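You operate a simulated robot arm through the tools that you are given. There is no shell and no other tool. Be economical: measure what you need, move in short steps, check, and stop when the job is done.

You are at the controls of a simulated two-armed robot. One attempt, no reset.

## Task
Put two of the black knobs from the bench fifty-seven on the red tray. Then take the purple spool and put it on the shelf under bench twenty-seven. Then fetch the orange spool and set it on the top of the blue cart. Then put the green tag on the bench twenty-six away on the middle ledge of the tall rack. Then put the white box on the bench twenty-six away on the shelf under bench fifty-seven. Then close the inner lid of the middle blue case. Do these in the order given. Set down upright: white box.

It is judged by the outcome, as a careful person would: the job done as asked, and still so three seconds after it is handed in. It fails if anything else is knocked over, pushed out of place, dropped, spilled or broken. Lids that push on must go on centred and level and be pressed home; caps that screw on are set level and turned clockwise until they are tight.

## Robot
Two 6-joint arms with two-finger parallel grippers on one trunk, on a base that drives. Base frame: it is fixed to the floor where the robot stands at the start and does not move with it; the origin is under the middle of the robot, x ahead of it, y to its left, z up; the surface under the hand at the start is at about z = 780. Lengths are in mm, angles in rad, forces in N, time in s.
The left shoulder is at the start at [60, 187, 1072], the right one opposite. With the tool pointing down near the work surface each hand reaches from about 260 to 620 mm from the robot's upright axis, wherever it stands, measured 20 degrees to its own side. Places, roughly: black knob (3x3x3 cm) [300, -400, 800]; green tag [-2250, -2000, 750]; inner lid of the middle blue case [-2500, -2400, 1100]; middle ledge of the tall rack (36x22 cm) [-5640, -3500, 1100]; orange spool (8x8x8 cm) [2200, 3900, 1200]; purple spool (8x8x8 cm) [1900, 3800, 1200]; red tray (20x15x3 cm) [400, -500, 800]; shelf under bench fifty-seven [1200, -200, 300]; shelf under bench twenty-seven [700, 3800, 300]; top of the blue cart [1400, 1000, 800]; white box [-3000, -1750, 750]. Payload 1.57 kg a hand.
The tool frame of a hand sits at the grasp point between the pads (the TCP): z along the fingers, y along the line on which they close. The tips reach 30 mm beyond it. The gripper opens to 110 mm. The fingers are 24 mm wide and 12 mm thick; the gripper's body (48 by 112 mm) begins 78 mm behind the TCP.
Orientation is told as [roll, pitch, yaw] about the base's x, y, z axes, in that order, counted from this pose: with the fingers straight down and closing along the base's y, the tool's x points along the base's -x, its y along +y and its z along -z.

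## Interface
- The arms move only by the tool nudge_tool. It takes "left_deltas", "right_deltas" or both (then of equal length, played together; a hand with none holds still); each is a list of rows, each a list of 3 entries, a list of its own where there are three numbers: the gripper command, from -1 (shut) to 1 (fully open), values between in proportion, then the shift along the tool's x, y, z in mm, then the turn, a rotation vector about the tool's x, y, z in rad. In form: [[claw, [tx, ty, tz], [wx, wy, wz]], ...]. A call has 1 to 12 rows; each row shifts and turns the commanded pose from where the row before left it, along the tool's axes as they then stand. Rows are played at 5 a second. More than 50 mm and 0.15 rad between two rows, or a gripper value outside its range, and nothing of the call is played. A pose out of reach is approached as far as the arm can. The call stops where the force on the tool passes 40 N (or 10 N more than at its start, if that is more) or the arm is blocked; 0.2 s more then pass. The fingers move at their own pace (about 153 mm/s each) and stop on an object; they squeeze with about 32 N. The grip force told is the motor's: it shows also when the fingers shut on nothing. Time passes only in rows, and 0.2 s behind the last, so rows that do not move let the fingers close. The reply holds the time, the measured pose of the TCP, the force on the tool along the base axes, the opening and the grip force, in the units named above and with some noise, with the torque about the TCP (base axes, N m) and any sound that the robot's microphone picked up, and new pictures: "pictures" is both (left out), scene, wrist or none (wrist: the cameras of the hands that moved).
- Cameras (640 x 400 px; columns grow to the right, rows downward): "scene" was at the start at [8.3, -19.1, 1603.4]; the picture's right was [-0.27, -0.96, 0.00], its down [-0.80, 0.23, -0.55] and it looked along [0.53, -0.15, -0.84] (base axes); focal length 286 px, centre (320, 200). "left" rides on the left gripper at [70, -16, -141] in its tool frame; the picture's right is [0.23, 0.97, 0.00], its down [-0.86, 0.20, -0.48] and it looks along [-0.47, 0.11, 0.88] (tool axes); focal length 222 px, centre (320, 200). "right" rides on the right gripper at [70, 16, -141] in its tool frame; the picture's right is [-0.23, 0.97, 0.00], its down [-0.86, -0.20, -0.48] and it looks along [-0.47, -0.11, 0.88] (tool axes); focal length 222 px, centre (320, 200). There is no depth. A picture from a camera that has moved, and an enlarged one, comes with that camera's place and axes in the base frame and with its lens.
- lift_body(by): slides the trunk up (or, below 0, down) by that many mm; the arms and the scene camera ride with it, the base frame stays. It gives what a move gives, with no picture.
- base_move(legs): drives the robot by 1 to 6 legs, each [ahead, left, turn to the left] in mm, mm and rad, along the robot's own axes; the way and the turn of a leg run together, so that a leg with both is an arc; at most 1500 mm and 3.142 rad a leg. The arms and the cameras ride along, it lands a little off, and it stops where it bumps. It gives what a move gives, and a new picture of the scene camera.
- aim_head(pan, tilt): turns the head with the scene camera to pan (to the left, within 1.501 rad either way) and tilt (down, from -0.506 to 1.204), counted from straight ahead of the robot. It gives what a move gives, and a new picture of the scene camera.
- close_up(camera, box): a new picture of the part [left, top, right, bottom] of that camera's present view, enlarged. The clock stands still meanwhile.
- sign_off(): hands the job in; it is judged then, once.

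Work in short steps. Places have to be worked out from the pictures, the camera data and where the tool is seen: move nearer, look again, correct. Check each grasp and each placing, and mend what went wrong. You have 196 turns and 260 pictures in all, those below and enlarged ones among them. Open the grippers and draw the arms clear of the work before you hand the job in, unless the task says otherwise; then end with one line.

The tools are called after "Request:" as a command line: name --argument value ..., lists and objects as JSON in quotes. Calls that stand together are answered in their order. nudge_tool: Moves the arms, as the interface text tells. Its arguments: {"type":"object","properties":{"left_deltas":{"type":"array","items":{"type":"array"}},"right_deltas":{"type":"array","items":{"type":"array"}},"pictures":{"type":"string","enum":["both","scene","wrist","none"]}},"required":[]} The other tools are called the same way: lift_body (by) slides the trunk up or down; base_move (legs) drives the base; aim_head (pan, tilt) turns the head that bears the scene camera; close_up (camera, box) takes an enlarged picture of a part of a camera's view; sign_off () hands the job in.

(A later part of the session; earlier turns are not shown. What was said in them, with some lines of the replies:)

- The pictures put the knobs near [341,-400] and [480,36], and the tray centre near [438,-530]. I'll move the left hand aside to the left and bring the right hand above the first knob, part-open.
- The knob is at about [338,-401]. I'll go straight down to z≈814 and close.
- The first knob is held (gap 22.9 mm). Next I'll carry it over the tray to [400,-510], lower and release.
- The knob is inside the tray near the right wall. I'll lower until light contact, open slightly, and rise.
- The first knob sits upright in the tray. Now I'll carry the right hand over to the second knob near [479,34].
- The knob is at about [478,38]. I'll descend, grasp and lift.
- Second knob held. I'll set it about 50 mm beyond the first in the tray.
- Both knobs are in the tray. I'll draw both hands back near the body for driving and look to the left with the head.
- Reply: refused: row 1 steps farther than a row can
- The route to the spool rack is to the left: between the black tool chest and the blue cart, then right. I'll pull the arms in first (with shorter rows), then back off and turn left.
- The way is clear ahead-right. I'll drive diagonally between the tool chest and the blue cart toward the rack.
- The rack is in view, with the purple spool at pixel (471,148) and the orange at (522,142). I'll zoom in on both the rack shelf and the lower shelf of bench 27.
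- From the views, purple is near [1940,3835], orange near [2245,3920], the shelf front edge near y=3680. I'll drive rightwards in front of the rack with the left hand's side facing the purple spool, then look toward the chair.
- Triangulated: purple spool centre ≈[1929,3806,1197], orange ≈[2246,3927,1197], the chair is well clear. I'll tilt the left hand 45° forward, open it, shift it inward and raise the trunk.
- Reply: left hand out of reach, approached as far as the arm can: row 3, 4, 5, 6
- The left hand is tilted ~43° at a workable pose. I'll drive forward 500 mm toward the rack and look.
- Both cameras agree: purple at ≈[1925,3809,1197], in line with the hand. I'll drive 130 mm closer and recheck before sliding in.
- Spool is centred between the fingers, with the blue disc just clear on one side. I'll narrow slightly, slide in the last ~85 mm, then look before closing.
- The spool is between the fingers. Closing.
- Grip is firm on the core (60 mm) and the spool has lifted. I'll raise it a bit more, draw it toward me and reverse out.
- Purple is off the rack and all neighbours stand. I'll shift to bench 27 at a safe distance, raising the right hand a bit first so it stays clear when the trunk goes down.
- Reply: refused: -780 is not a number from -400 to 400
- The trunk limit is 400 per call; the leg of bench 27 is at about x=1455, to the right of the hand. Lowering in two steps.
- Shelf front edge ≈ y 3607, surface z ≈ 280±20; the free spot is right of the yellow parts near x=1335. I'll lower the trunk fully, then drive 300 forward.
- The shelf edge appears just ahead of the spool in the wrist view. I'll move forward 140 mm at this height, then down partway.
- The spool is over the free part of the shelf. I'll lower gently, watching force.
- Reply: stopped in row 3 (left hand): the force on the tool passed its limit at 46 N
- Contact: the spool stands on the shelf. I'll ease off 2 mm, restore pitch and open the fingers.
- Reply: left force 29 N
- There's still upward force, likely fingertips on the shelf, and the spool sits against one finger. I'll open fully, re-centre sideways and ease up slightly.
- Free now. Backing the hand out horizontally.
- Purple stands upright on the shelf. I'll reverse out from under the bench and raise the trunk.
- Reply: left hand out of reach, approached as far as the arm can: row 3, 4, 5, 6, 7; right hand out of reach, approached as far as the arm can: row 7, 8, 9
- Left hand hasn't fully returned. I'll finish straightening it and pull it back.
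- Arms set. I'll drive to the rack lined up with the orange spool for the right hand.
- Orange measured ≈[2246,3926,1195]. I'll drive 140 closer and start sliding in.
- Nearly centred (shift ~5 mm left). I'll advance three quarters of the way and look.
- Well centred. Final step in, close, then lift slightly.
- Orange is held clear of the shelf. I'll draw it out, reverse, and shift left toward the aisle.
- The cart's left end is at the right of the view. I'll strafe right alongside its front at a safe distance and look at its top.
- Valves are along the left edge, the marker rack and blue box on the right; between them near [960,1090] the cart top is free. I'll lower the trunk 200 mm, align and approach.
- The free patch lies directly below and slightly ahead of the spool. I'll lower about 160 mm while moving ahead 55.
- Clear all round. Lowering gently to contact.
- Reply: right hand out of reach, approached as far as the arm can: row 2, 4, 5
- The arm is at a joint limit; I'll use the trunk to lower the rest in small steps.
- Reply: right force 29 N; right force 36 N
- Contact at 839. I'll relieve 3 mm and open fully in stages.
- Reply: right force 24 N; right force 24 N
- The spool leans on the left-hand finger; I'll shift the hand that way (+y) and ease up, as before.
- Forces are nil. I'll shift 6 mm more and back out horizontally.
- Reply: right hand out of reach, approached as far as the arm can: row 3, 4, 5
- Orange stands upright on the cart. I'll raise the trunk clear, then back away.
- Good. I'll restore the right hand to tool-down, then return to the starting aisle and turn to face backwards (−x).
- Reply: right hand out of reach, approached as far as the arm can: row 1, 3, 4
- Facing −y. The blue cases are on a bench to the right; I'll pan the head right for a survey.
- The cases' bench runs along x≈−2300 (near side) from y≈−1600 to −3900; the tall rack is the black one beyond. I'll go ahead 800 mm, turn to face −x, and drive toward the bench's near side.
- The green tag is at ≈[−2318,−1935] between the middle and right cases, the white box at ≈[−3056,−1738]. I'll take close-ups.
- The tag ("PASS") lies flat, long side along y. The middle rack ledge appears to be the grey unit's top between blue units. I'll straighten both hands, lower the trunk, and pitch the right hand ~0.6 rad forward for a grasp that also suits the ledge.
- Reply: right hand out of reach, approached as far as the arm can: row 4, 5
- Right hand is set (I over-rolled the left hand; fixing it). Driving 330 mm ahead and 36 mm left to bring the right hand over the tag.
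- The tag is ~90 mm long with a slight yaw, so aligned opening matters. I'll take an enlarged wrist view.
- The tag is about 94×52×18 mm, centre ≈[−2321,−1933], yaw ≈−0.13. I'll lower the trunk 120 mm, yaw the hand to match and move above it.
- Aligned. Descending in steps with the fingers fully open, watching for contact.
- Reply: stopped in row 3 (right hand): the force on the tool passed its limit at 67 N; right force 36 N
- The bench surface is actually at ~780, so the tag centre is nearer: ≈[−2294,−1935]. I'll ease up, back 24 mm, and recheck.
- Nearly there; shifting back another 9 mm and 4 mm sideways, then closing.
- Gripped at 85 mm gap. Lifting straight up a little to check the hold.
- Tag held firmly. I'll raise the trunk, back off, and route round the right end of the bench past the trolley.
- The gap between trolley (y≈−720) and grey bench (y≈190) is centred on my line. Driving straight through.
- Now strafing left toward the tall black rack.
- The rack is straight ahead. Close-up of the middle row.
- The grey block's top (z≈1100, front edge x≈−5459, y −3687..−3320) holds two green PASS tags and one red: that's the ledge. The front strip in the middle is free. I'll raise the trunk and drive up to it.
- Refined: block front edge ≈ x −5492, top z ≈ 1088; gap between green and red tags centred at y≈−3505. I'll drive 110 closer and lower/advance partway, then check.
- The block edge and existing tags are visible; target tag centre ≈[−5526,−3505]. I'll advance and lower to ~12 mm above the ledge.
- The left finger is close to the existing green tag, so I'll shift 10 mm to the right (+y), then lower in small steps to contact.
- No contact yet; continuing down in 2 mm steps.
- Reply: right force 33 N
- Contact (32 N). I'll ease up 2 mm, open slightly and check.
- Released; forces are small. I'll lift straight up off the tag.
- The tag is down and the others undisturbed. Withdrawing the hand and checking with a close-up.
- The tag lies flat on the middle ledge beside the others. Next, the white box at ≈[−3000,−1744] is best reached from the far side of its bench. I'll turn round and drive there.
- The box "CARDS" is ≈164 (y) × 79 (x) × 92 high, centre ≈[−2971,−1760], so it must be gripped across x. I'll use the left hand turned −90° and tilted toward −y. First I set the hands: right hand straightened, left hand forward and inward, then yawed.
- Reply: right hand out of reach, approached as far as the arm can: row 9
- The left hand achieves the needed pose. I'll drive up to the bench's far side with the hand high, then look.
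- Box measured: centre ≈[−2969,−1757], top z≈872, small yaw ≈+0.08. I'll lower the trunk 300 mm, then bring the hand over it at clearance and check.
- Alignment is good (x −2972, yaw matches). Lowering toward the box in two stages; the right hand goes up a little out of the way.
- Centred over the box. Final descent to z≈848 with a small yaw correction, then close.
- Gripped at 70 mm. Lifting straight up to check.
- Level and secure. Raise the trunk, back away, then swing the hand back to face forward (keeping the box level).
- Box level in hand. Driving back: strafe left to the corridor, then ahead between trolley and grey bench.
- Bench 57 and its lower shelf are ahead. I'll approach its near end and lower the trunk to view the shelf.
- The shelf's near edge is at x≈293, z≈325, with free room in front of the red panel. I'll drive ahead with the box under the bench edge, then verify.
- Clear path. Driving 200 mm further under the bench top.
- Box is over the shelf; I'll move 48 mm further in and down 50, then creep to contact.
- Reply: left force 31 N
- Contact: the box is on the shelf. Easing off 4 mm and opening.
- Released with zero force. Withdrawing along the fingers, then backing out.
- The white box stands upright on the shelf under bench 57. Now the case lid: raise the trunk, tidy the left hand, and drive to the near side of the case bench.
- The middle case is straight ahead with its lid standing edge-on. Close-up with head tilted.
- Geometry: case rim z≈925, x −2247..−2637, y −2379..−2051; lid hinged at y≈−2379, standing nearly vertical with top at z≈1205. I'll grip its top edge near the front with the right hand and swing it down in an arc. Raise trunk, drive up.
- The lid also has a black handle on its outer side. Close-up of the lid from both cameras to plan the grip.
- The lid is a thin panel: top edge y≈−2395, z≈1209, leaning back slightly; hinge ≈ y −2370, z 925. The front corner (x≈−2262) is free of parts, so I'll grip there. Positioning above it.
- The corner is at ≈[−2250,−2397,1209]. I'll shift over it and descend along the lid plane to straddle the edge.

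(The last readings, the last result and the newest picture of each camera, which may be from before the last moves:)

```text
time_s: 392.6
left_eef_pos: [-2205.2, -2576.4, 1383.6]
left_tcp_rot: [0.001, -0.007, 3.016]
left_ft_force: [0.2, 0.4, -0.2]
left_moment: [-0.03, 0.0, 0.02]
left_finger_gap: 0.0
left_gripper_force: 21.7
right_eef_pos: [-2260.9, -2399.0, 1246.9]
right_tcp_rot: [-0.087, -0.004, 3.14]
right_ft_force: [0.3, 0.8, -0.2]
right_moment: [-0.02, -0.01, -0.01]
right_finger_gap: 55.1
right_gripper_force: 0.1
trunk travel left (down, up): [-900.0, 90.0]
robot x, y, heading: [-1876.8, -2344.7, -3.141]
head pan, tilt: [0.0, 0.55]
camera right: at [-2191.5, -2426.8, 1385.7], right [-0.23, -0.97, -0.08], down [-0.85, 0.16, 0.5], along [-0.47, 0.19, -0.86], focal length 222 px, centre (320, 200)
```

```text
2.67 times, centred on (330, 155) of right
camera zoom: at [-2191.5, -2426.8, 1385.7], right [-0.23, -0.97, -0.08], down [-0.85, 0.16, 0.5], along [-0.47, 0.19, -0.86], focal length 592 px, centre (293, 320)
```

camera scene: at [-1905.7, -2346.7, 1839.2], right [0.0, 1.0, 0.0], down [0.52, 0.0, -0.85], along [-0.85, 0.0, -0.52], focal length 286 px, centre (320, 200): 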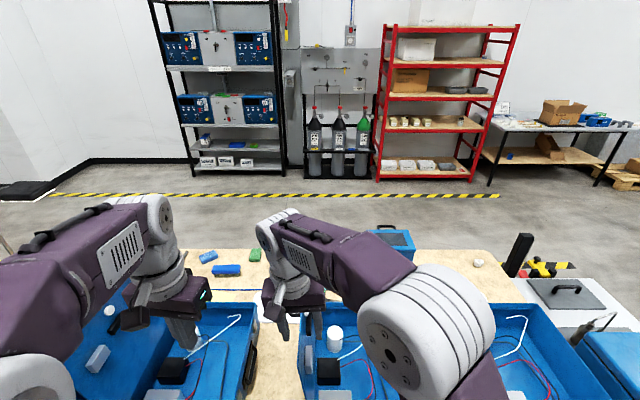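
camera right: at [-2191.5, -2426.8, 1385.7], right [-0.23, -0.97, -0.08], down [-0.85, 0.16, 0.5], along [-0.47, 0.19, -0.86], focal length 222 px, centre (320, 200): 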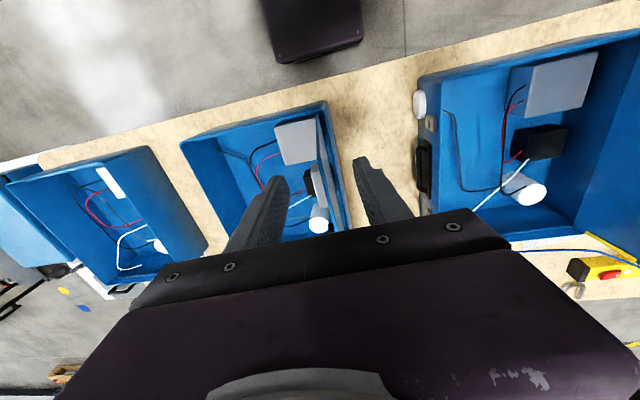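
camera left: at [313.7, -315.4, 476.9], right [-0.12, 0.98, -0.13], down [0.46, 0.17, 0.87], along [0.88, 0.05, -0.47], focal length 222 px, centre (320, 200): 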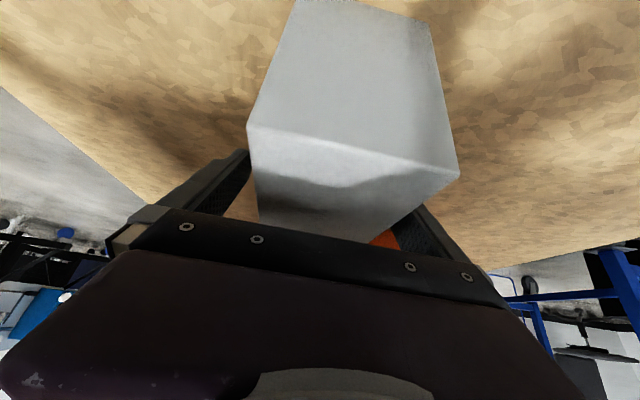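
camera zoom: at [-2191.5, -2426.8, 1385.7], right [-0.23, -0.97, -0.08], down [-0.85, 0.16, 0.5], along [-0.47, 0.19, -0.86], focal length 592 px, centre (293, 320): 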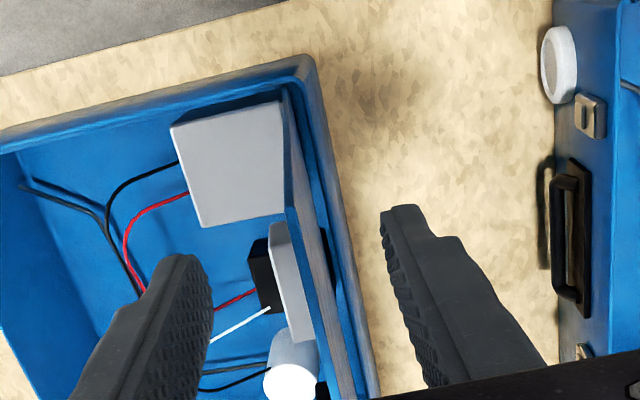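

Lid edge sits midway between the fingers. Descending 48 mm and closing.

Request:
nudge_tool --right_deltas '[[0, [0, 0, 25], [0, 0, 0]], [0, [0, 0, 23], [0, 0, 0]], [0, [0, 0, 0], [0, 0, 0]], [-1, [0, 0, 0], [0, 0, 0]], [-1, [0, 0, 0], [0, 0, 0]], [-1, [0, 0, 0], [0, 0, 0]]]' --pictures "wrist"

```text
time_s: 393.9
left_eef_pos: [-2204.0, -2577.1, 1384.0]
left_tcp_rot: [0.001, -0.008, 3.017]
left_ft_force: [0.0, 0.4, 0.6]
left_moment: [0.03, 0.0, 0.02]
left_finger_gap: 0.0
left_gripper_force: 21.1
right_eef_pos: [-2259.5, -2393.1, 1197.7]
right_tcp_rot: [-0.088, -0.005, 3.14]
right_ft_force: [0.3, 3.0, -2.1]
right_moment: [0.92, 0.75, 0.24]
right_finger_gap: 4.0
right_gripper_force: 24.5
trunk travel left (down, up): [-900.0, 90.0]
robot x, y, heading: [-1872.2, -2342.3, -3.139]
head pan, tilt: [0.0, 0.55]
camera right: at [-2189.5, -2421.9, 1338.8], right [-0.23, -0.97, -0.09], down [-0.85, 0.16, 0.5], along [-0.47, 0.19, -0.86], focal length 222 px, centre (320, 200)
```

right: 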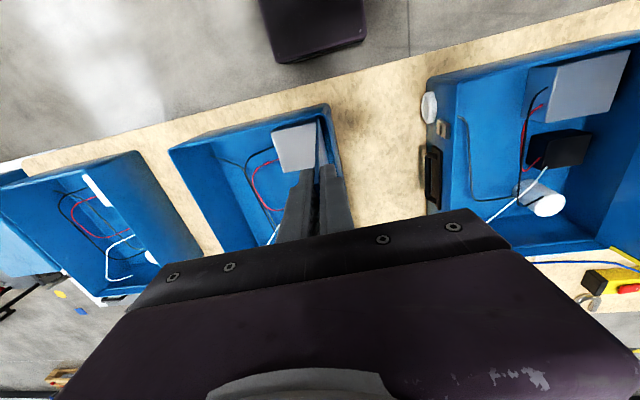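

Gripped the 4 mm panel. Starting the arc, 3 steps of 0.1 rad, checking forces.

Request:
nudge_tool --right_deltas '[[-1, [0, -13.6, 0.3], [-0.05, 0, 0]], [-1, [0, -27.3, 1.4], [-0.1, 0, 0]], [-1, [0, -27.3, 1.4], [-0.1, 0, 0]]]' --pictures "scene"

```text
time_s: 394.8
left_eef_pos: [-2202.6, -2573.3, 1385.2]
left_tcp_rot: [0.004, -0.009, 3.016]
left_ft_force: [-0.9, 0.5, 0.0]
left_moment: [-0.03, 0.04, -0.03]
left_finger_gap: 0.1
left_gripper_force: 21.2
right_eef_pos: [-2258.7, -2323.6, 1196.5]
right_tcp_rot: [0.166, -0.009, 3.14]
right_ft_force: [-2.5, 7.1, 19.3]
right_moment: [0.89, 0.0, 0.11]
right_finger_gap: 4.4
right_gripper_force: 25.2
trunk travel left (down, up): [-900.0, 90.0]
robot x, y, heading: [-1876.1, -2346.9, -3.137]
head pan, tilt: [0.0, 0.55]
camera scene: at [-1903.6, -2340.0, 1839.5], right [0.0, 1.0, 0.0], down [0.52, 0.0, -0.85], along [-0.85, 0.0, -0.52], focal length 286 px, centre (320, 200)
```

scene: 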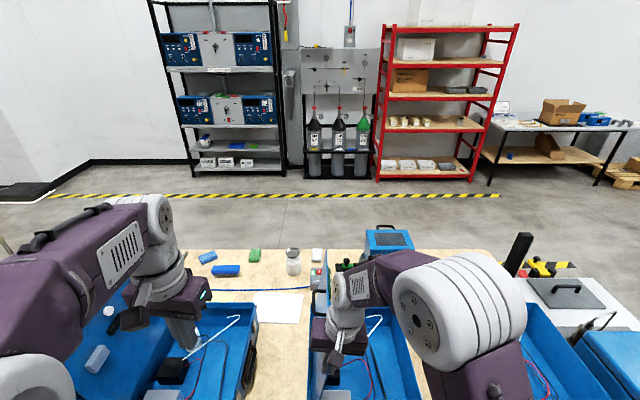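

A modest compressive force suggests the hinge is a bit further toward +y than I took. I'll relieve it and continue the arc with a corrected path.

Request:
nudge_tool --right_deltas '[[-1, [0, 0, -2], [0, 0, 0]], [-1, [0, -27.3, -0.1], [-0.1, 0, 0]], [-1, [0, -27.3, -0.1], [-0.1, 0, 0]]]' --pictures "scene"

```text
time_s: 395.6
left_eef_pos: [-2206.5, -2576.1, 1382.6]
left_tcp_rot: [0.002, -0.006, 3.018]
left_ft_force: [0.1, 0.8, 0.2]
left_moment: [0.02, 0.01, 0.05]
left_finger_gap: 0.1
left_gripper_force: 21.5
right_eef_pos: [-2259.0, -2270.5, 1185.9]
right_tcp_rot: [0.364, 0.003, 3.14]
right_ft_force: [1.7, -1.4, -19.8]
right_moment: [0.96, -0.26, 0.34]
right_finger_gap: 4.9
right_gripper_force: 25.4
trunk travel left (down, up): [-900.0, 90.0]
robot x, y, heading: [-1876.7, -2346.0, -3.142]
head pan, tilt: [0.0, 0.55]
camera scene: at [-1908.2, -2343.4, 1838.7], right [0.0, 1.0, 0.0], down [0.52, 0.0, -0.85], along [-0.85, 0.0, -0.52], focal length 286 px, centre (320, 200)
```

scene: 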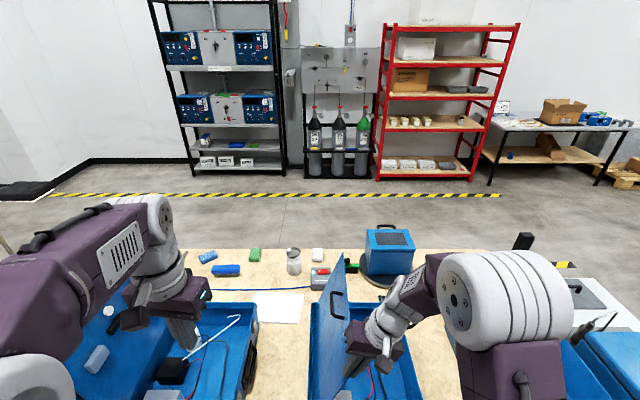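

Now slight tension, so the hinge is in between (≈ y −2358, z 937, R≈263). Continuing with the refined arc.

Request:
nudge_tool --right_deltas '[[-1, [0, 0, 1.5], [0, 0, 0]], [-1, [0, -26.3, 0.7], [-0.1, 0, 0]], [-1, [0, -26.3, 0.7], [-0.1, 0, 0]], [-1, [0, -26.3, 0.7], [-0.1, 0, 0]]]' --pictures "scene"

```text
time_s: 396.6
left_eef_pos: [-2203.3, -2571.9, 1385.0]
left_tcp_rot: [0.004, -0.009, 3.016]
left_ft_force: [0.5, -0.3, 0.1]
left_moment: [0.02, -0.04, 0.02]
left_finger_gap: 0.0
left_gripper_force: 21.8
right_eef_pos: [-2258.9, -2197.1, 1147.2]
right_tcp_rot: [0.665, -0.007, 3.14]
right_ft_force: [2.9, 17.2, 14.9]
right_moment: [0.96, -0.08, -0.14]
right_finger_gap: 5.8
right_gripper_force: 25.5
trunk travel left (down, up): [-900.0, 90.0]
robot x, y, heading: [-1873.5, -2347.3, -3.139]
head pan, tilt: [0.0, 0.55]
camera scene: at [-1903.2, -2338.0, 1839.4], right [0.0, 1.0, 0.0], down [0.52, 0.0, -0.85], along [-0.85, 0.0, -0.52], focal length 286 px, centre (320, 200)
```

scene: 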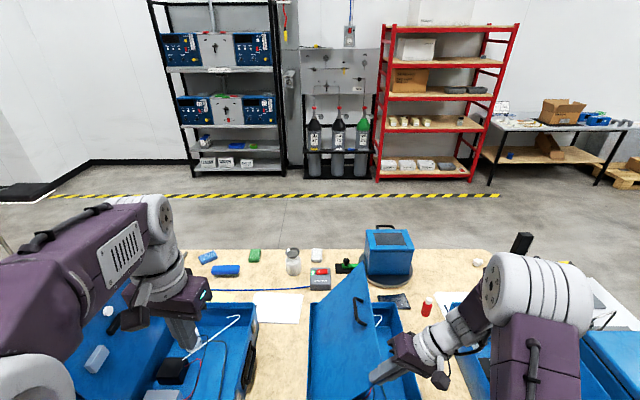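

Arc is working (lid ~38° over). Continuing with slight outward correction.

Request:
nudge_tool --right_deltas '[[-1, [0, 0, -1.5], [0, 0, 0]], [-1, [0, -27, 0.6], [-0.1, 0, 0]], [-1, [0, -27, 0.6], [-0.1, 0, 0]], [-1, [0, -27, 0.6], [-0.1, 0, 0]]]' --pictures "scene"

```text
time_s: 397.6
left_eef_pos: [-2205.0, -2572.6, 1384.9]
left_tcp_rot: [0.005, -0.006, 3.016]
left_ft_force: [0.0, 0.7, 0.2]
left_moment: [-0.03, 0.0, -0.02]
left_finger_gap: 0.0
left_gripper_force: 20.9
right_eef_pos: [-2259.0, -2141.5, 1092.1]
right_tcp_rot: [0.965, -0.006, 3.139]
right_ft_force: [0.1, 20.5, 8.8]
right_moment: [1.07, 0.1, -0.47]
right_finger_gap: 6.6
right_gripper_force: 26.5
trunk travel left (down, up): [-900.0, 90.0]
robot x, y, heading: [-1876.3, -2342.9, -3.141]
head pan, tilt: [0.0, 0.55]
camera scene: at [-1905.4, -2337.6, 1839.2], right [0.0, 1.0, 0.0], down [0.52, 0.0, -0.85], along [-0.85, 0.0, -0.52], focal length 286 px, centre (320, 200)
```

scene: 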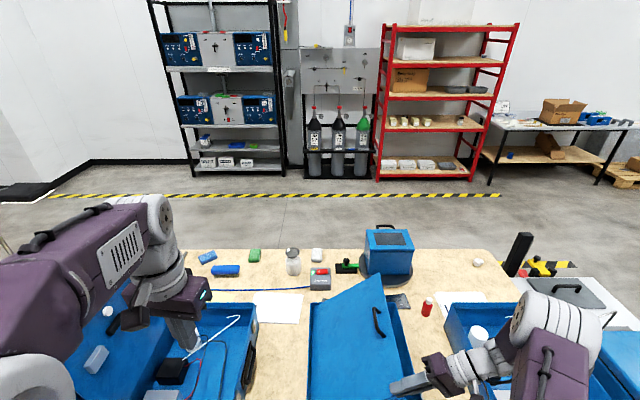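

Request:
nudge_tool --right_deltas '[[-1, [0, 0, -2], [0, 0, 0]], [-1, [0, -27, 0.3], [-0.1, 0, 0]], [-1, [0, -27, 0.3], [-0.1, 0, 0]], [-1, [0, -27, 0.3], [-0.1, 0, 0]]]' --pictures "both"

```text
time_s: 398.6
left_eef_pos: [-2204.7, -2573.1, 1383.7]
left_tcp_rot: [0.003, -0.009, 3.017]
left_ft_force: [1.1, 0.4, 1.0]
left_moment: [0.01, -0.01, -0.02]
left_finger_gap: 0.0
left_gripper_force: 20.7
right_eef_pos: [-2259.0, -2101.5, 1021.0]
right_tcp_rot: [1.265, -0.004, 3.138]
right_ft_force: [4.8, 16.2, -0.8]
right_moment: [1.15, 0.12, -0.74]
right_finger_gap: 7.9
right_gripper_force: 26.5
trunk travel left (down, up): [-900.0, 90.0]
robot x, y, heading: [-1875.0, -2341.7, -3.139]
head pan, tilt: [0.0, 0.55]
camera scene: at [-1904.3, -2339.1, 1839.2], right [0.0, 1.0, 0.0], down [0.52, 0.0, -0.85], along [-0.85, 0.0, -0.52], focal length 286 px, centre (320, 200)
camera right: at [-2188.6, -1970.6, 1080.9], right [-0.22, -0.29, 0.93], down [-0.85, 0.52, -0.04], along [-0.47, -0.8, -0.37], focal length 222 px, centre (320, 200)
```

scene: 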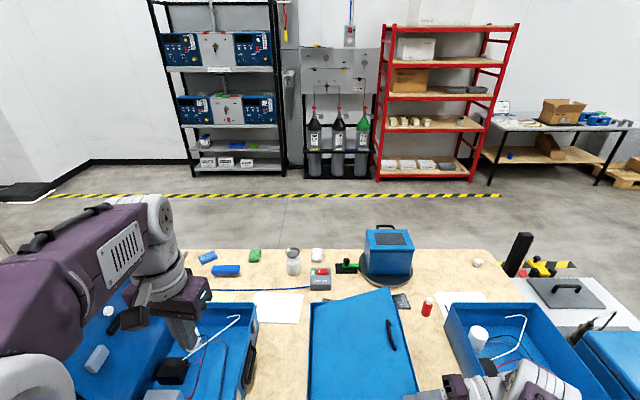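
right: 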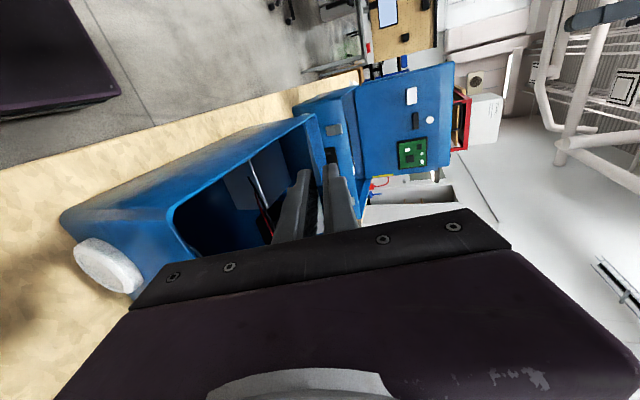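

Lid nearly down (~70°). One more step, then open slightly so it rests on the lower finger.

Request:
nudge_tool --right_deltas '[[-1, [0, 0, -1.5], [0, 0, 0]], [-1, [0, -27, 0.3], [-0.1, 0, 0]], [-0.6, [0, 0, 0], [0, 0, 0]], [-0.6, [0, 0, 0], [0, 0, 0]]]' --pictures "both"

```text
time_s: 399.6
left_eef_pos: [-2205.0, -2576.3, 1383.7]
left_tcp_rot: [0.004, -0.009, 3.017]
left_ft_force: [0.3, -0.5, 0.5]
left_moment: [-0.03, 0.01, 0.02]
left_finger_gap: 0.0
left_gripper_force: 21.4
right_eef_pos: [-2246.3, -2097.0, 1006.2]
right_tcp_rot: [1.362, -0.004, 3.142]
right_ft_force: [0.3, -0.2, -3.2]
right_moment: [0.09, -0.07, 0.01]
right_finger_gap: 24.6
right_gripper_force: 1.3
right hand out of reach, approached as far as the arm can: row 2
trunk travel left (down, up): [-900.0, 90.0]
robot x, y, heading: [-1876.0, -2343.7, -3.139]
head pan, tilt: [0.0, 0.55]
camera scene: at [-1905.3, -2344.9, 1839.2], right [0.0, 1.0, 0.0], down [0.52, 0.0, -0.85], along [-0.85, 0.0, -0.52], focal length 286 px, centre (320, 200)
camera right: at [-2179.1, -1961.5, 1052.3], right [-0.22, -0.2, 0.95], down [-0.85, 0.51, -0.09], along [-0.47, -0.84, -0.29], focal length 222 px, centre (320, 200)
```

scene: 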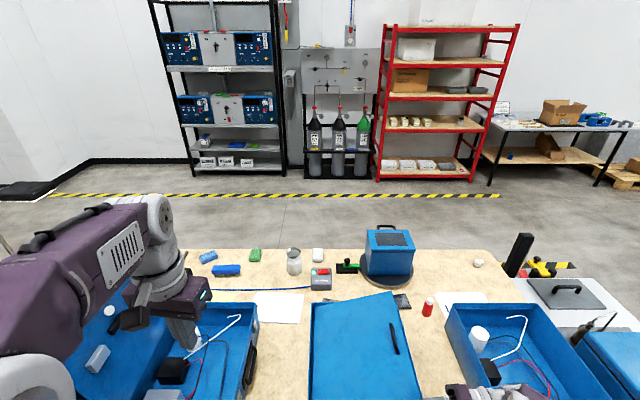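
right: 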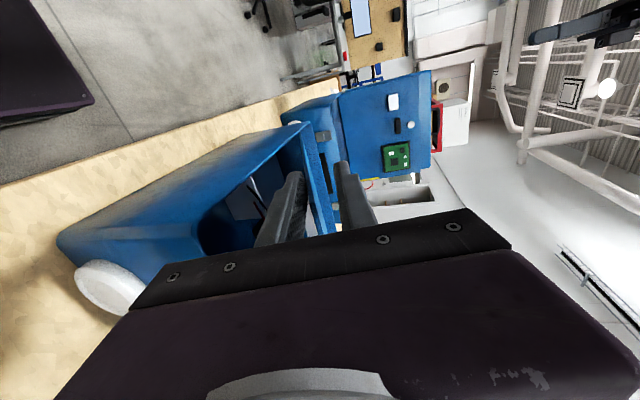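

The lid rests on the lower finger. I'll lower it further with the trunk (30 mm), then slide the hand out.

Request:
lift_body --by -28

Request:
nudge_tool --right_deltas '[[-0.6, [0, 0, -15], [0, 0, 0]], [-0.6, [0, 0, -20], [0, 0, 0]], [-0.6, [0, 0, -25], [0, 0, 0]], [-0.6, [0, 0, -25], [0, 0, 0]]]' --pictures "both"

```text
time_s: 400.3
left_eef_pos: [-2204.7, -2577.1, 1355.4]
left_tcp_rot: [0.0, -0.007, 3.016]
left_ft_force: [0.3, -0.4, 0.3]
left_moment: [0.01, -0.03, -0.01]
left_finger_gap: 0.1
left_gripper_force: 21.2
right_eef_pos: [-2247.9, -2096.8, 978.6]
right_tcp_rot: [1.363, -0.003, 3.139]
right_ft_force: [-0.7, 1.1, -3.1]
right_moment: [0.12, -0.01, 0.0]
right_finger_gap: 25.3
right_gripper_force: 1.7
trunk travel left (down, up): [-872.0, 118.0]
robot x, y, heading: [-1875.8, -2344.1, -3.137]
head pan, tilt: [0.0, 0.55]
```

```text
time_s: 401.3
left_eef_pos: [-2204.2, -2576.9, 1356.3]
left_tcp_rot: [0.001, -0.01, 3.017]
left_ft_force: [-0.5, 0.5, -0.8]
left_moment: [-0.03, 0.06, -0.01]
left_finger_gap: 0.0
left_gripper_force: 21.3
right_eef_pos: [-2228.9, -2040.1, 1008.6]
right_tcp_rot: [1.36, -0.007, 3.137]
right_ft_force: [-0.1, 0.8, -0.1]
right_moment: [-0.01, 0.03, 0.02]
right_finger_gap: 22.0
right_gripper_force: 0.1
right hand out of reach, approached as far as the arm can: row 2, 3, 4
trunk travel left (down, up): [-872.0, 118.0]
robot x, y, heading: [-1878.3, -2346.6, -3.139]
head pan, tilt: [0.0, 0.55]
camera scene: at [-1904.0, -2344.6, 1811.3], right [0.0, 1.0, 0.0], down [0.52, 0.0, -0.85], along [-0.85, 0.0, -0.52], focal length 286 px, centre (320, 200)
camera right: at [-2159.0, -1904.9, 1054.5], right [-0.22, -0.2, 0.95], down [-0.85, 0.51, -0.09], along [-0.47, -0.83, -0.29], focal length 222 px, centre (320, 200)
```

scene: 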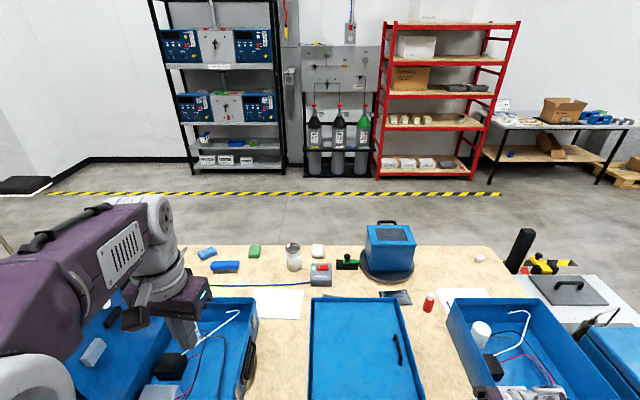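
right: 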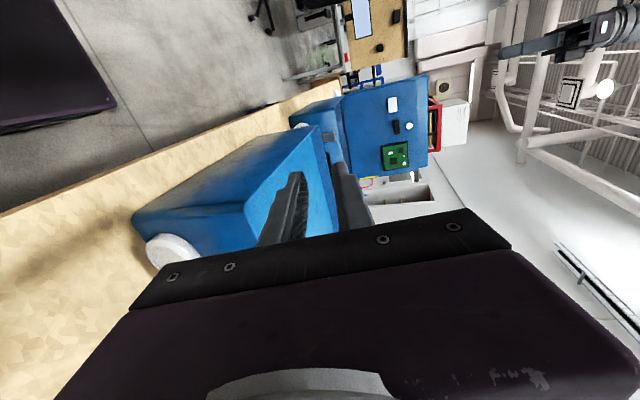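

The lid has dropped shut. Raise the trunk a bit for clearance, unroll the right hand and inspect.

Request:
lift_body --by 110

Request:
nudge_tool --right_deltas '[[-0.6, [0, -10, -15], [0.14, 0, 0]], [-0.6, [0, 0, -15], [0.14, 0, 0]], [-0.8, [0, 0, -10], [0.14, 0, 0]], [-1, [0, 0, -10], [0.14, 0, 0]], [-1, [0, 0, -10], [0.14, 0, 0]], [-1, [0, 0, -10], [0.14, 0, 0]], [-1, [0, 0, 0], [0.14, 0, 0]], [-1, [0, 0, 0], [0.14, 0, 0]], [-1, [0, 0, 0], [0.14, 0, 0]], [-1, [0, 0, 0], [0.1, 0, 0]]]' --pictures "both"

Request:
close_up --camera "scene" --box '[270, 240, 470, 400]'

```text
time_s: 402.7
left_eef_pos: [-2204.2, -2578.0, 1466.0]
left_tcp_rot: [0.002, -0.008, 3.016]
left_ft_force: [-0.1, -0.5, 0.2]
left_moment: [-0.06, -0.02, 0.0]
left_finger_gap: 0.2
left_gripper_force: 21.0
right_eef_pos: [-2229.4, -2040.5, 1119.1]
right_tcp_rot: [1.361, -0.004, 3.138]
right_ft_force: [0.7, 0.4, 0.6]
right_moment: [0.0, -0.03, 0.01]
right_finger_gap: 21.8
right_gripper_force: 0.1
trunk travel left (down, up): [-982.0, 8.0]
robot x, y, heading: [-1876.7, -2344.3, -3.138]
head pan, tilt: [0.0, 0.55]
```

```text
time_s: 404.9
left_eef_pos: [-2205.8, -2578.8, 1465.6]
left_tcp_rot: [-0.002, -0.009, 3.017]
left_ft_force: [0.7, 0.4, 0.0]
left_moment: [0.03, 0.03, -0.02]
left_finger_gap: 0.1
left_gripper_force: 20.9
right_eef_pos: [-2229.9, -1980.2, 1143.3]
right_tcp_rot: [-0.002, -0.006, 3.139]
right_ft_force: [0.1, 0.5, -0.7]
right_moment: [-0.04, 0.03, 0.01]
right_finger_gap: 0.2
right_gripper_force: 21.0
trunk travel left (down, up): [-982.0, 8.0]
robot x, y, heading: [-1873.9, -2345.1, -3.139]
head pan, tilt: [0.0, 0.55]
camera scene: at [-1905.3, -2346.4, 1921.2], right [0.0, 1.0, 0.0], down [0.52, 0.0, -0.85], along [-0.85, 0.0, -0.52], focal length 286 px, centre (320, 200)
camera right: at [-2159.8, -1996.2, 1284.6], right [-0.23, -0.97, 0.0], down [-0.85, 0.2, 0.48], along [-0.47, 0.11, -0.88], focal length 222 px, centre (320, 200)
```

scene: 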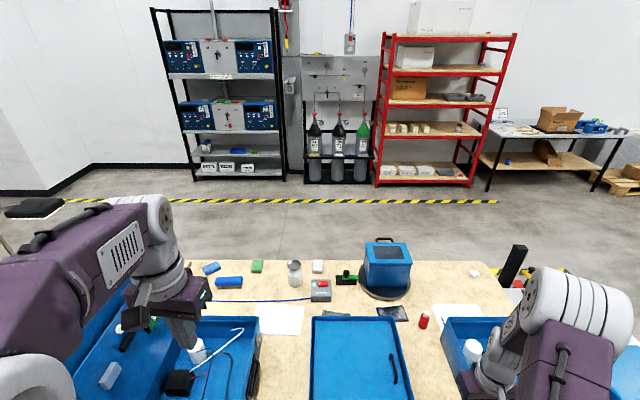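
right: 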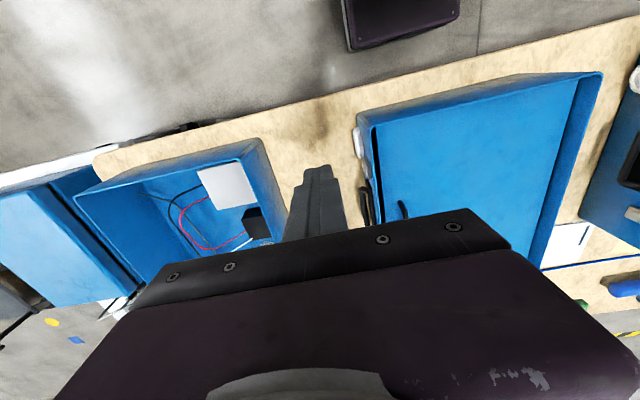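

```text
2.50 times, centred on (370, 320) of scene
camera zoom: at [-1905.3, -2346.4, 1921.2], right [0.0, 1.0, 0.0], down [0.52, 0.0, -0.85], along [-0.85, 0.0, -0.52], focal length 715 px, centre (195, -100)
```

zoom: 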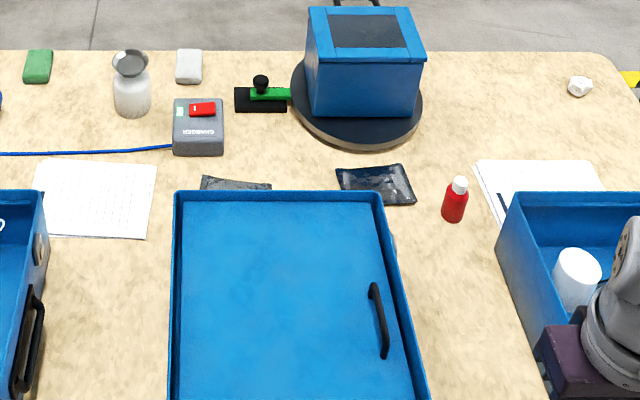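

The inner lid lies closed inside the rim. I'll press gently near its free edge to be sure it is fully seated: position the closed right hand above it.

Request:
nudge_tool --right_deltas '[[-1, [-25, 30, 0], [0, 0, 0]], [-1, [-25, 30, 0], [0, 0, 0]], [-1, [-25, 35, 0], [0, 0, 0]], [-1, [-25, 35, 0], [0, 0, 0]]]' --pictures "none"

Request:
lift_body --by -150

Request:
nudge_tool --right_deltas '[[-1, [0, 0, 20], [0, 0, 0]], [-1, [0, 0, 10], [0, 0, 0]]]' --pictures "both"

```text
time_s: 405.9
left_eef_pos: [-2205.9, -2578.5, 1464.8]
left_tcp_rot: [-0.001, -0.007, 3.015]
left_ft_force: [-0.7, 0.0, 0.9]
left_moment: [0.03, 0.0, 0.02]
left_finger_gap: 0.1
left_gripper_force: 20.9
right_eef_pos: [-2330.7, -2110.7, 1144.7]
right_tcp_rot: [0.001, -0.004, 3.139]
right_ft_force: [-0.5, -0.1, 0.2]
right_moment: [0.03, -0.04, -0.04]
right_finger_gap: 0.0
right_gripper_force: 20.8
trunk travel left (down, up): [-982.0, 8.0]
robot x, y, heading: [-1878.6, -2346.8, -3.141]
head pan, tilt: [0.0, 0.55]
```

```text
time_s: 407.6
left_eef_pos: [-2204.6, -2578.1, 1316.2]
left_tcp_rot: [0.0, -0.009, 3.015]
left_ft_force: [-1.0, 0.3, 0.1]
left_moment: [-0.02, 0.0, -0.02]
left_finger_gap: 0.0
left_gripper_force: 21.3
right_eef_pos: [-2330.0, -2110.0, 993.7]
right_tcp_rot: [0.0, -0.005, 3.139]
right_ft_force: [0.6, -0.6, 0.2]
right_moment: [0.02, 0.02, 0.01]
right_finger_gap: 0.0
right_gripper_force: 20.9
trunk travel left (down, up): [-832.0, 158.0]
robot x, y, heading: [-1876.4, -2344.0, -3.142]
head pan, tilt: [0.0, 0.55]
```

```text
time_s: 408.2
left_eef_pos: [-2204.9, -2577.5, 1315.6]
left_tcp_rot: [0.003, -0.007, 3.016]
left_ft_force: [0.6, 0.8, 0.0]
left_moment: [-0.02, 0.02, 0.01]
left_finger_gap: 0.0
left_gripper_force: 21.1
right_eef_pos: [-2330.5, -2109.5, 963.5]
right_tcp_rot: [0.002, -0.002, 3.137]
right_ft_force: [0.6, -0.4, 0.5]
right_moment: [0.01, 0.01, 0.01]
right_finger_gap: 0.1
right_gripper_force: 21.2
trunk travel left (down, up): [-832.0, 158.0]
robot x, y, heading: [-1873.2, -2343.2, -3.139]
head pan, tilt: [0.0, 0.55]
camera scene: at [-1905.6, -2345.0, 1771.2], right [0.0, 1.0, 0.0], down [0.52, 0.0, -0.85], along [-0.85, 0.0, -0.52], focal length 286 px, centre (320, 200)
camera right: at [-2261.6, -2125.6, 1105.6], right [-0.23, -0.97, 0.0], down [-0.85, 0.2, 0.48], along [-0.47, 0.11, -0.88], focal length 222 px, centre (320, 200)
```

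scene: 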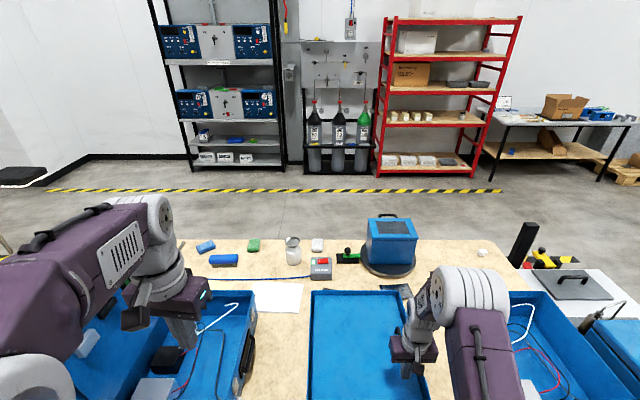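
right: 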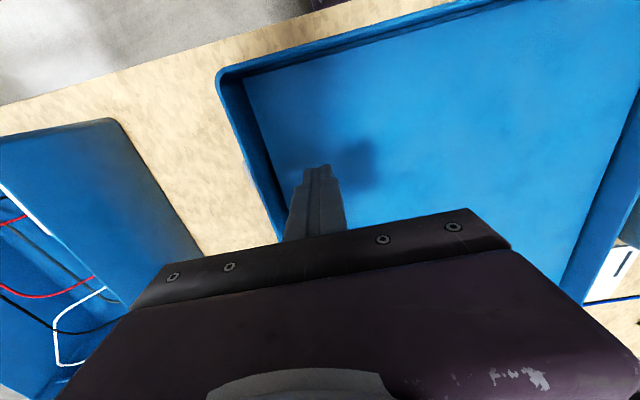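

The lid sits evenly inside the rim. Creeping down to press lightly.

Request:
nudge_tool --right_deltas '[[-1, [0, 0, 5], [0, 0, 0]], [-1, [0, 0, 5], [0, 0, 0]], [-1, [0, 0, 4], [0, 0, 0]], [-1, [0, 0, 3], [0, 0, 0]], [-1, [0, 0, 3], [0, 0, 0]], [-1, [0, 0, 3], [0, 0, 0]]]' --pictures "none"

```text
time_s: 409.6
left_eef_pos: [-2204.5, -2578.4, 1315.8]
left_tcp_rot: [0.0, -0.009, 3.015]
left_ft_force: [0.4, -0.3, -0.5]
left_moment: [-0.04, -0.04, 0.01]
left_finger_gap: 0.0
left_gripper_force: 21.3
right_eef_pos: [-2330.4, -2109.7, 943.0]
right_tcp_rot: [0.0, -0.002, 3.139]
right_ft_force: [-0.3, -0.6, -0.5]
right_moment: [0.0, 0.02, 0.03]
right_finger_gap: 0.1
right_gripper_force: 21.4
trunk travel left (down, up): [-832.0, 158.0]
robot x, y, heading: [-1876.0, -2344.9, -3.134]
head pan, tilt: [0.0, 0.55]
```

Request:
nudge_tool --right_deltas '[[-1, [0, 0, 4], [0, 0, 0]], [-1, [0, 0, 4], [0, 0, 0]], [-1, [0, 0, 3], [0, 0, 0]], [-1, [0, 0, 3], [0, 0, 0]], [-1, [0, 0, 3], [0, 0, 0]], [-1, [0, 0, 3], [0, 0, 0]], [-1, [0, 0, 3], [0, 0, 0]]]' --pictures "wrist"

```text
time_s: 410.2
left_eef_pos: [-2200.3, -2580.3, 1317.0]
left_tcp_rot: [0.0, -0.013, 3.014]
left_ft_force: [-0.3, 0.1, 0.6]
left_moment: [0.02, -0.02, -0.01]
left_finger_gap: 0.0
left_gripper_force: 21.6
right_eef_pos: [-2330.4, -2109.9, 940.6]
right_tcp_rot: [-0.005, -0.015, 3.138]
right_ft_force: [12.3, 0.5, 34.5]
right_moment: [-0.04, -0.76, 0.06]
right_finger_gap: 0.0
right_gripper_force: 21.1
trunk travel left (down, up): [-832.0, 158.0]
robot x, y, heading: [-1874.0, -2343.3, -3.139]
head pan, tilt: [0.0, 0.55]
stopped in row 2 (right hand): the force on the tool passed its limit at 47 N (the readings are from after the stop); the commanded pose is now the measured one
camera right: at [-2259.9, -2126.4, 1082.1], right [-0.23, -0.97, 0.0], down [-0.85, 0.2, 0.49], along [-0.48, 0.11, -0.87], focal length 222 px, centre (320, 200)
```

right: 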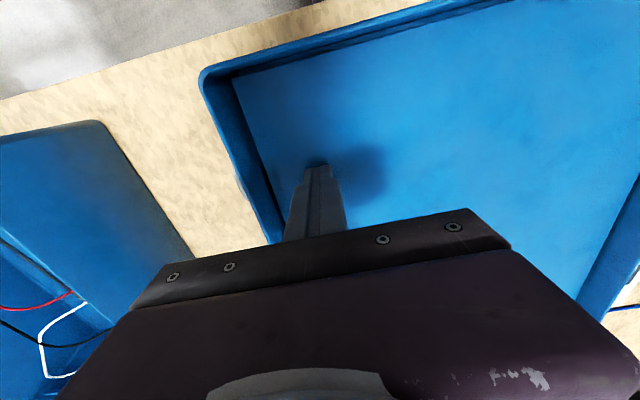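

The lid resists 47 N without moving, so it's seated. Withdraw upward, open both grippers and back away for a final look.

Request:
nudge_tool --right_deltas '[[-1, [0, 0, -20], [0, 0, 0]], [-1, [0, 0, -45], [0, 0, 0]], [0, [0, 0, -45], [0, 0, 0]], [0.5, [0, 0, -45], [0, 0, 0]], [1, [30, -20, 0], [0, 0, 0]], [1, [30, -20, 0], [0, 0, 0]]]' --left_deltas '[[-1, [0, 0, 0], [0, 0, 0]], [-1, [0, 0, 0], [0, 0, 0]], [0, [0, 0, 0], [0, 0, 0]], [0.5, [0, 0, 0], [0, 0, 0]], [1, [0, 0, 0], [0, 0, 0]], [1, [0, 0, 0], [0, 0, 0]]]' --pictures "none"

Request:
base_move --legs '[[-450, 0, 0]]'

Request:
close_up --camera "scene" --box '[150, 120, 500, 330]'

```text
time_s: 411.6
left_eef_pos: [-2203.1, -2575.6, 1316.7]
left_tcp_rot: [0.001, -0.009, 3.015]
left_ft_force: [0.3, 0.0, 0.0]
left_moment: [-0.01, 0.05, 0.0]
left_finger_gap: 110.2
left_gripper_force: 0.1
right_eef_pos: [-2272.0, -2067.2, 1091.9]
right_tcp_rot: [0.001, -0.014, 3.14]
right_ft_force: [0.0, -0.1, -0.3]
right_moment: [0.0, 0.03, -0.03]
right_finger_gap: 109.9
right_gripper_force: 0.0
trunk travel left (down, up): [-832.0, 158.0]
robot x, y, heading: [-1874.5, -2342.0, -3.139]
head pan, tilt: [0.0, 0.55]
```

```text
time_s: 414.3
left_eef_pos: [-1760.4, -2576.1, 1315.2]
left_tcp_rot: [0.0, -0.008, 3.009]
left_ft_force: [-0.2, 0.0, 0.5]
left_moment: [0.02, -0.03, 0.01]
left_finger_gap: 110.0
left_gripper_force: 0.1
right_eef_pos: [-1824.4, -2066.5, 1091.3]
right_tcp_rot: [-0.001, -0.011, 3.132]
right_ft_force: [0.5, -0.4, -0.3]
right_moment: [-0.01, -0.02, 0.0]
right_finger_gap: 110.0
right_gripper_force: 0.1
trunk travel left (down, up): [-832.0, 158.0]
robot x, y, heading: [-1423.4, -2347.0, 3.137]
head pan, tilt: [0.0, 0.55]
camera scene: at [-1459.4, -2345.7, 1771.2], right [0.0, 1.0, 0.0], down [0.52, 0.0, -0.85], along [-0.85, 0.0, -0.52], focal length 286 px, centre (320, 200)
```

scene: 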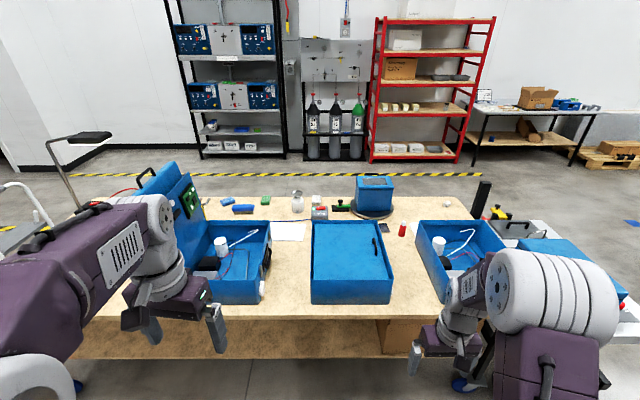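

```text
1.83 times, centred on (325, 225) of scene
camera zoom: at [-1459.4, -2345.7, 1771.2], right [0.0, 1.0, 0.0], down [0.52, 0.0, -0.85], along [-0.85, 0.0, -0.52], focal length 523 px, centre (311, 154)
```

zoom: 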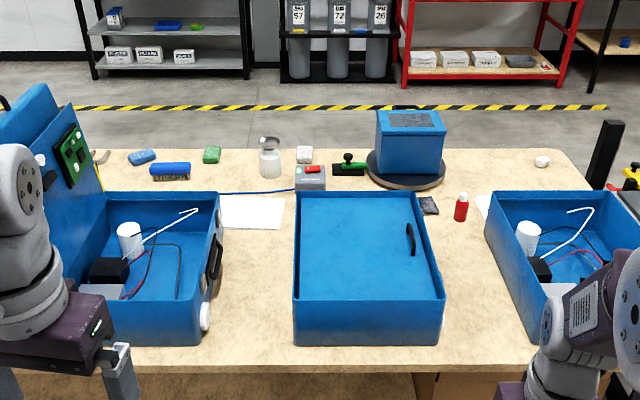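

The lid is closed, both grippers are open and the arms are clear of the work. Handing the job in.

Request:
sign_off

```text
The job is handed in.
```

All six steps are done in the order given: two black knobs on the red tray, the purple spool under bench 27, the orange spool on the blue cart, the green tag on the middle ledge of the tall rack, the white box upright under bench 57, and the inner lid of the middle blue case closed.
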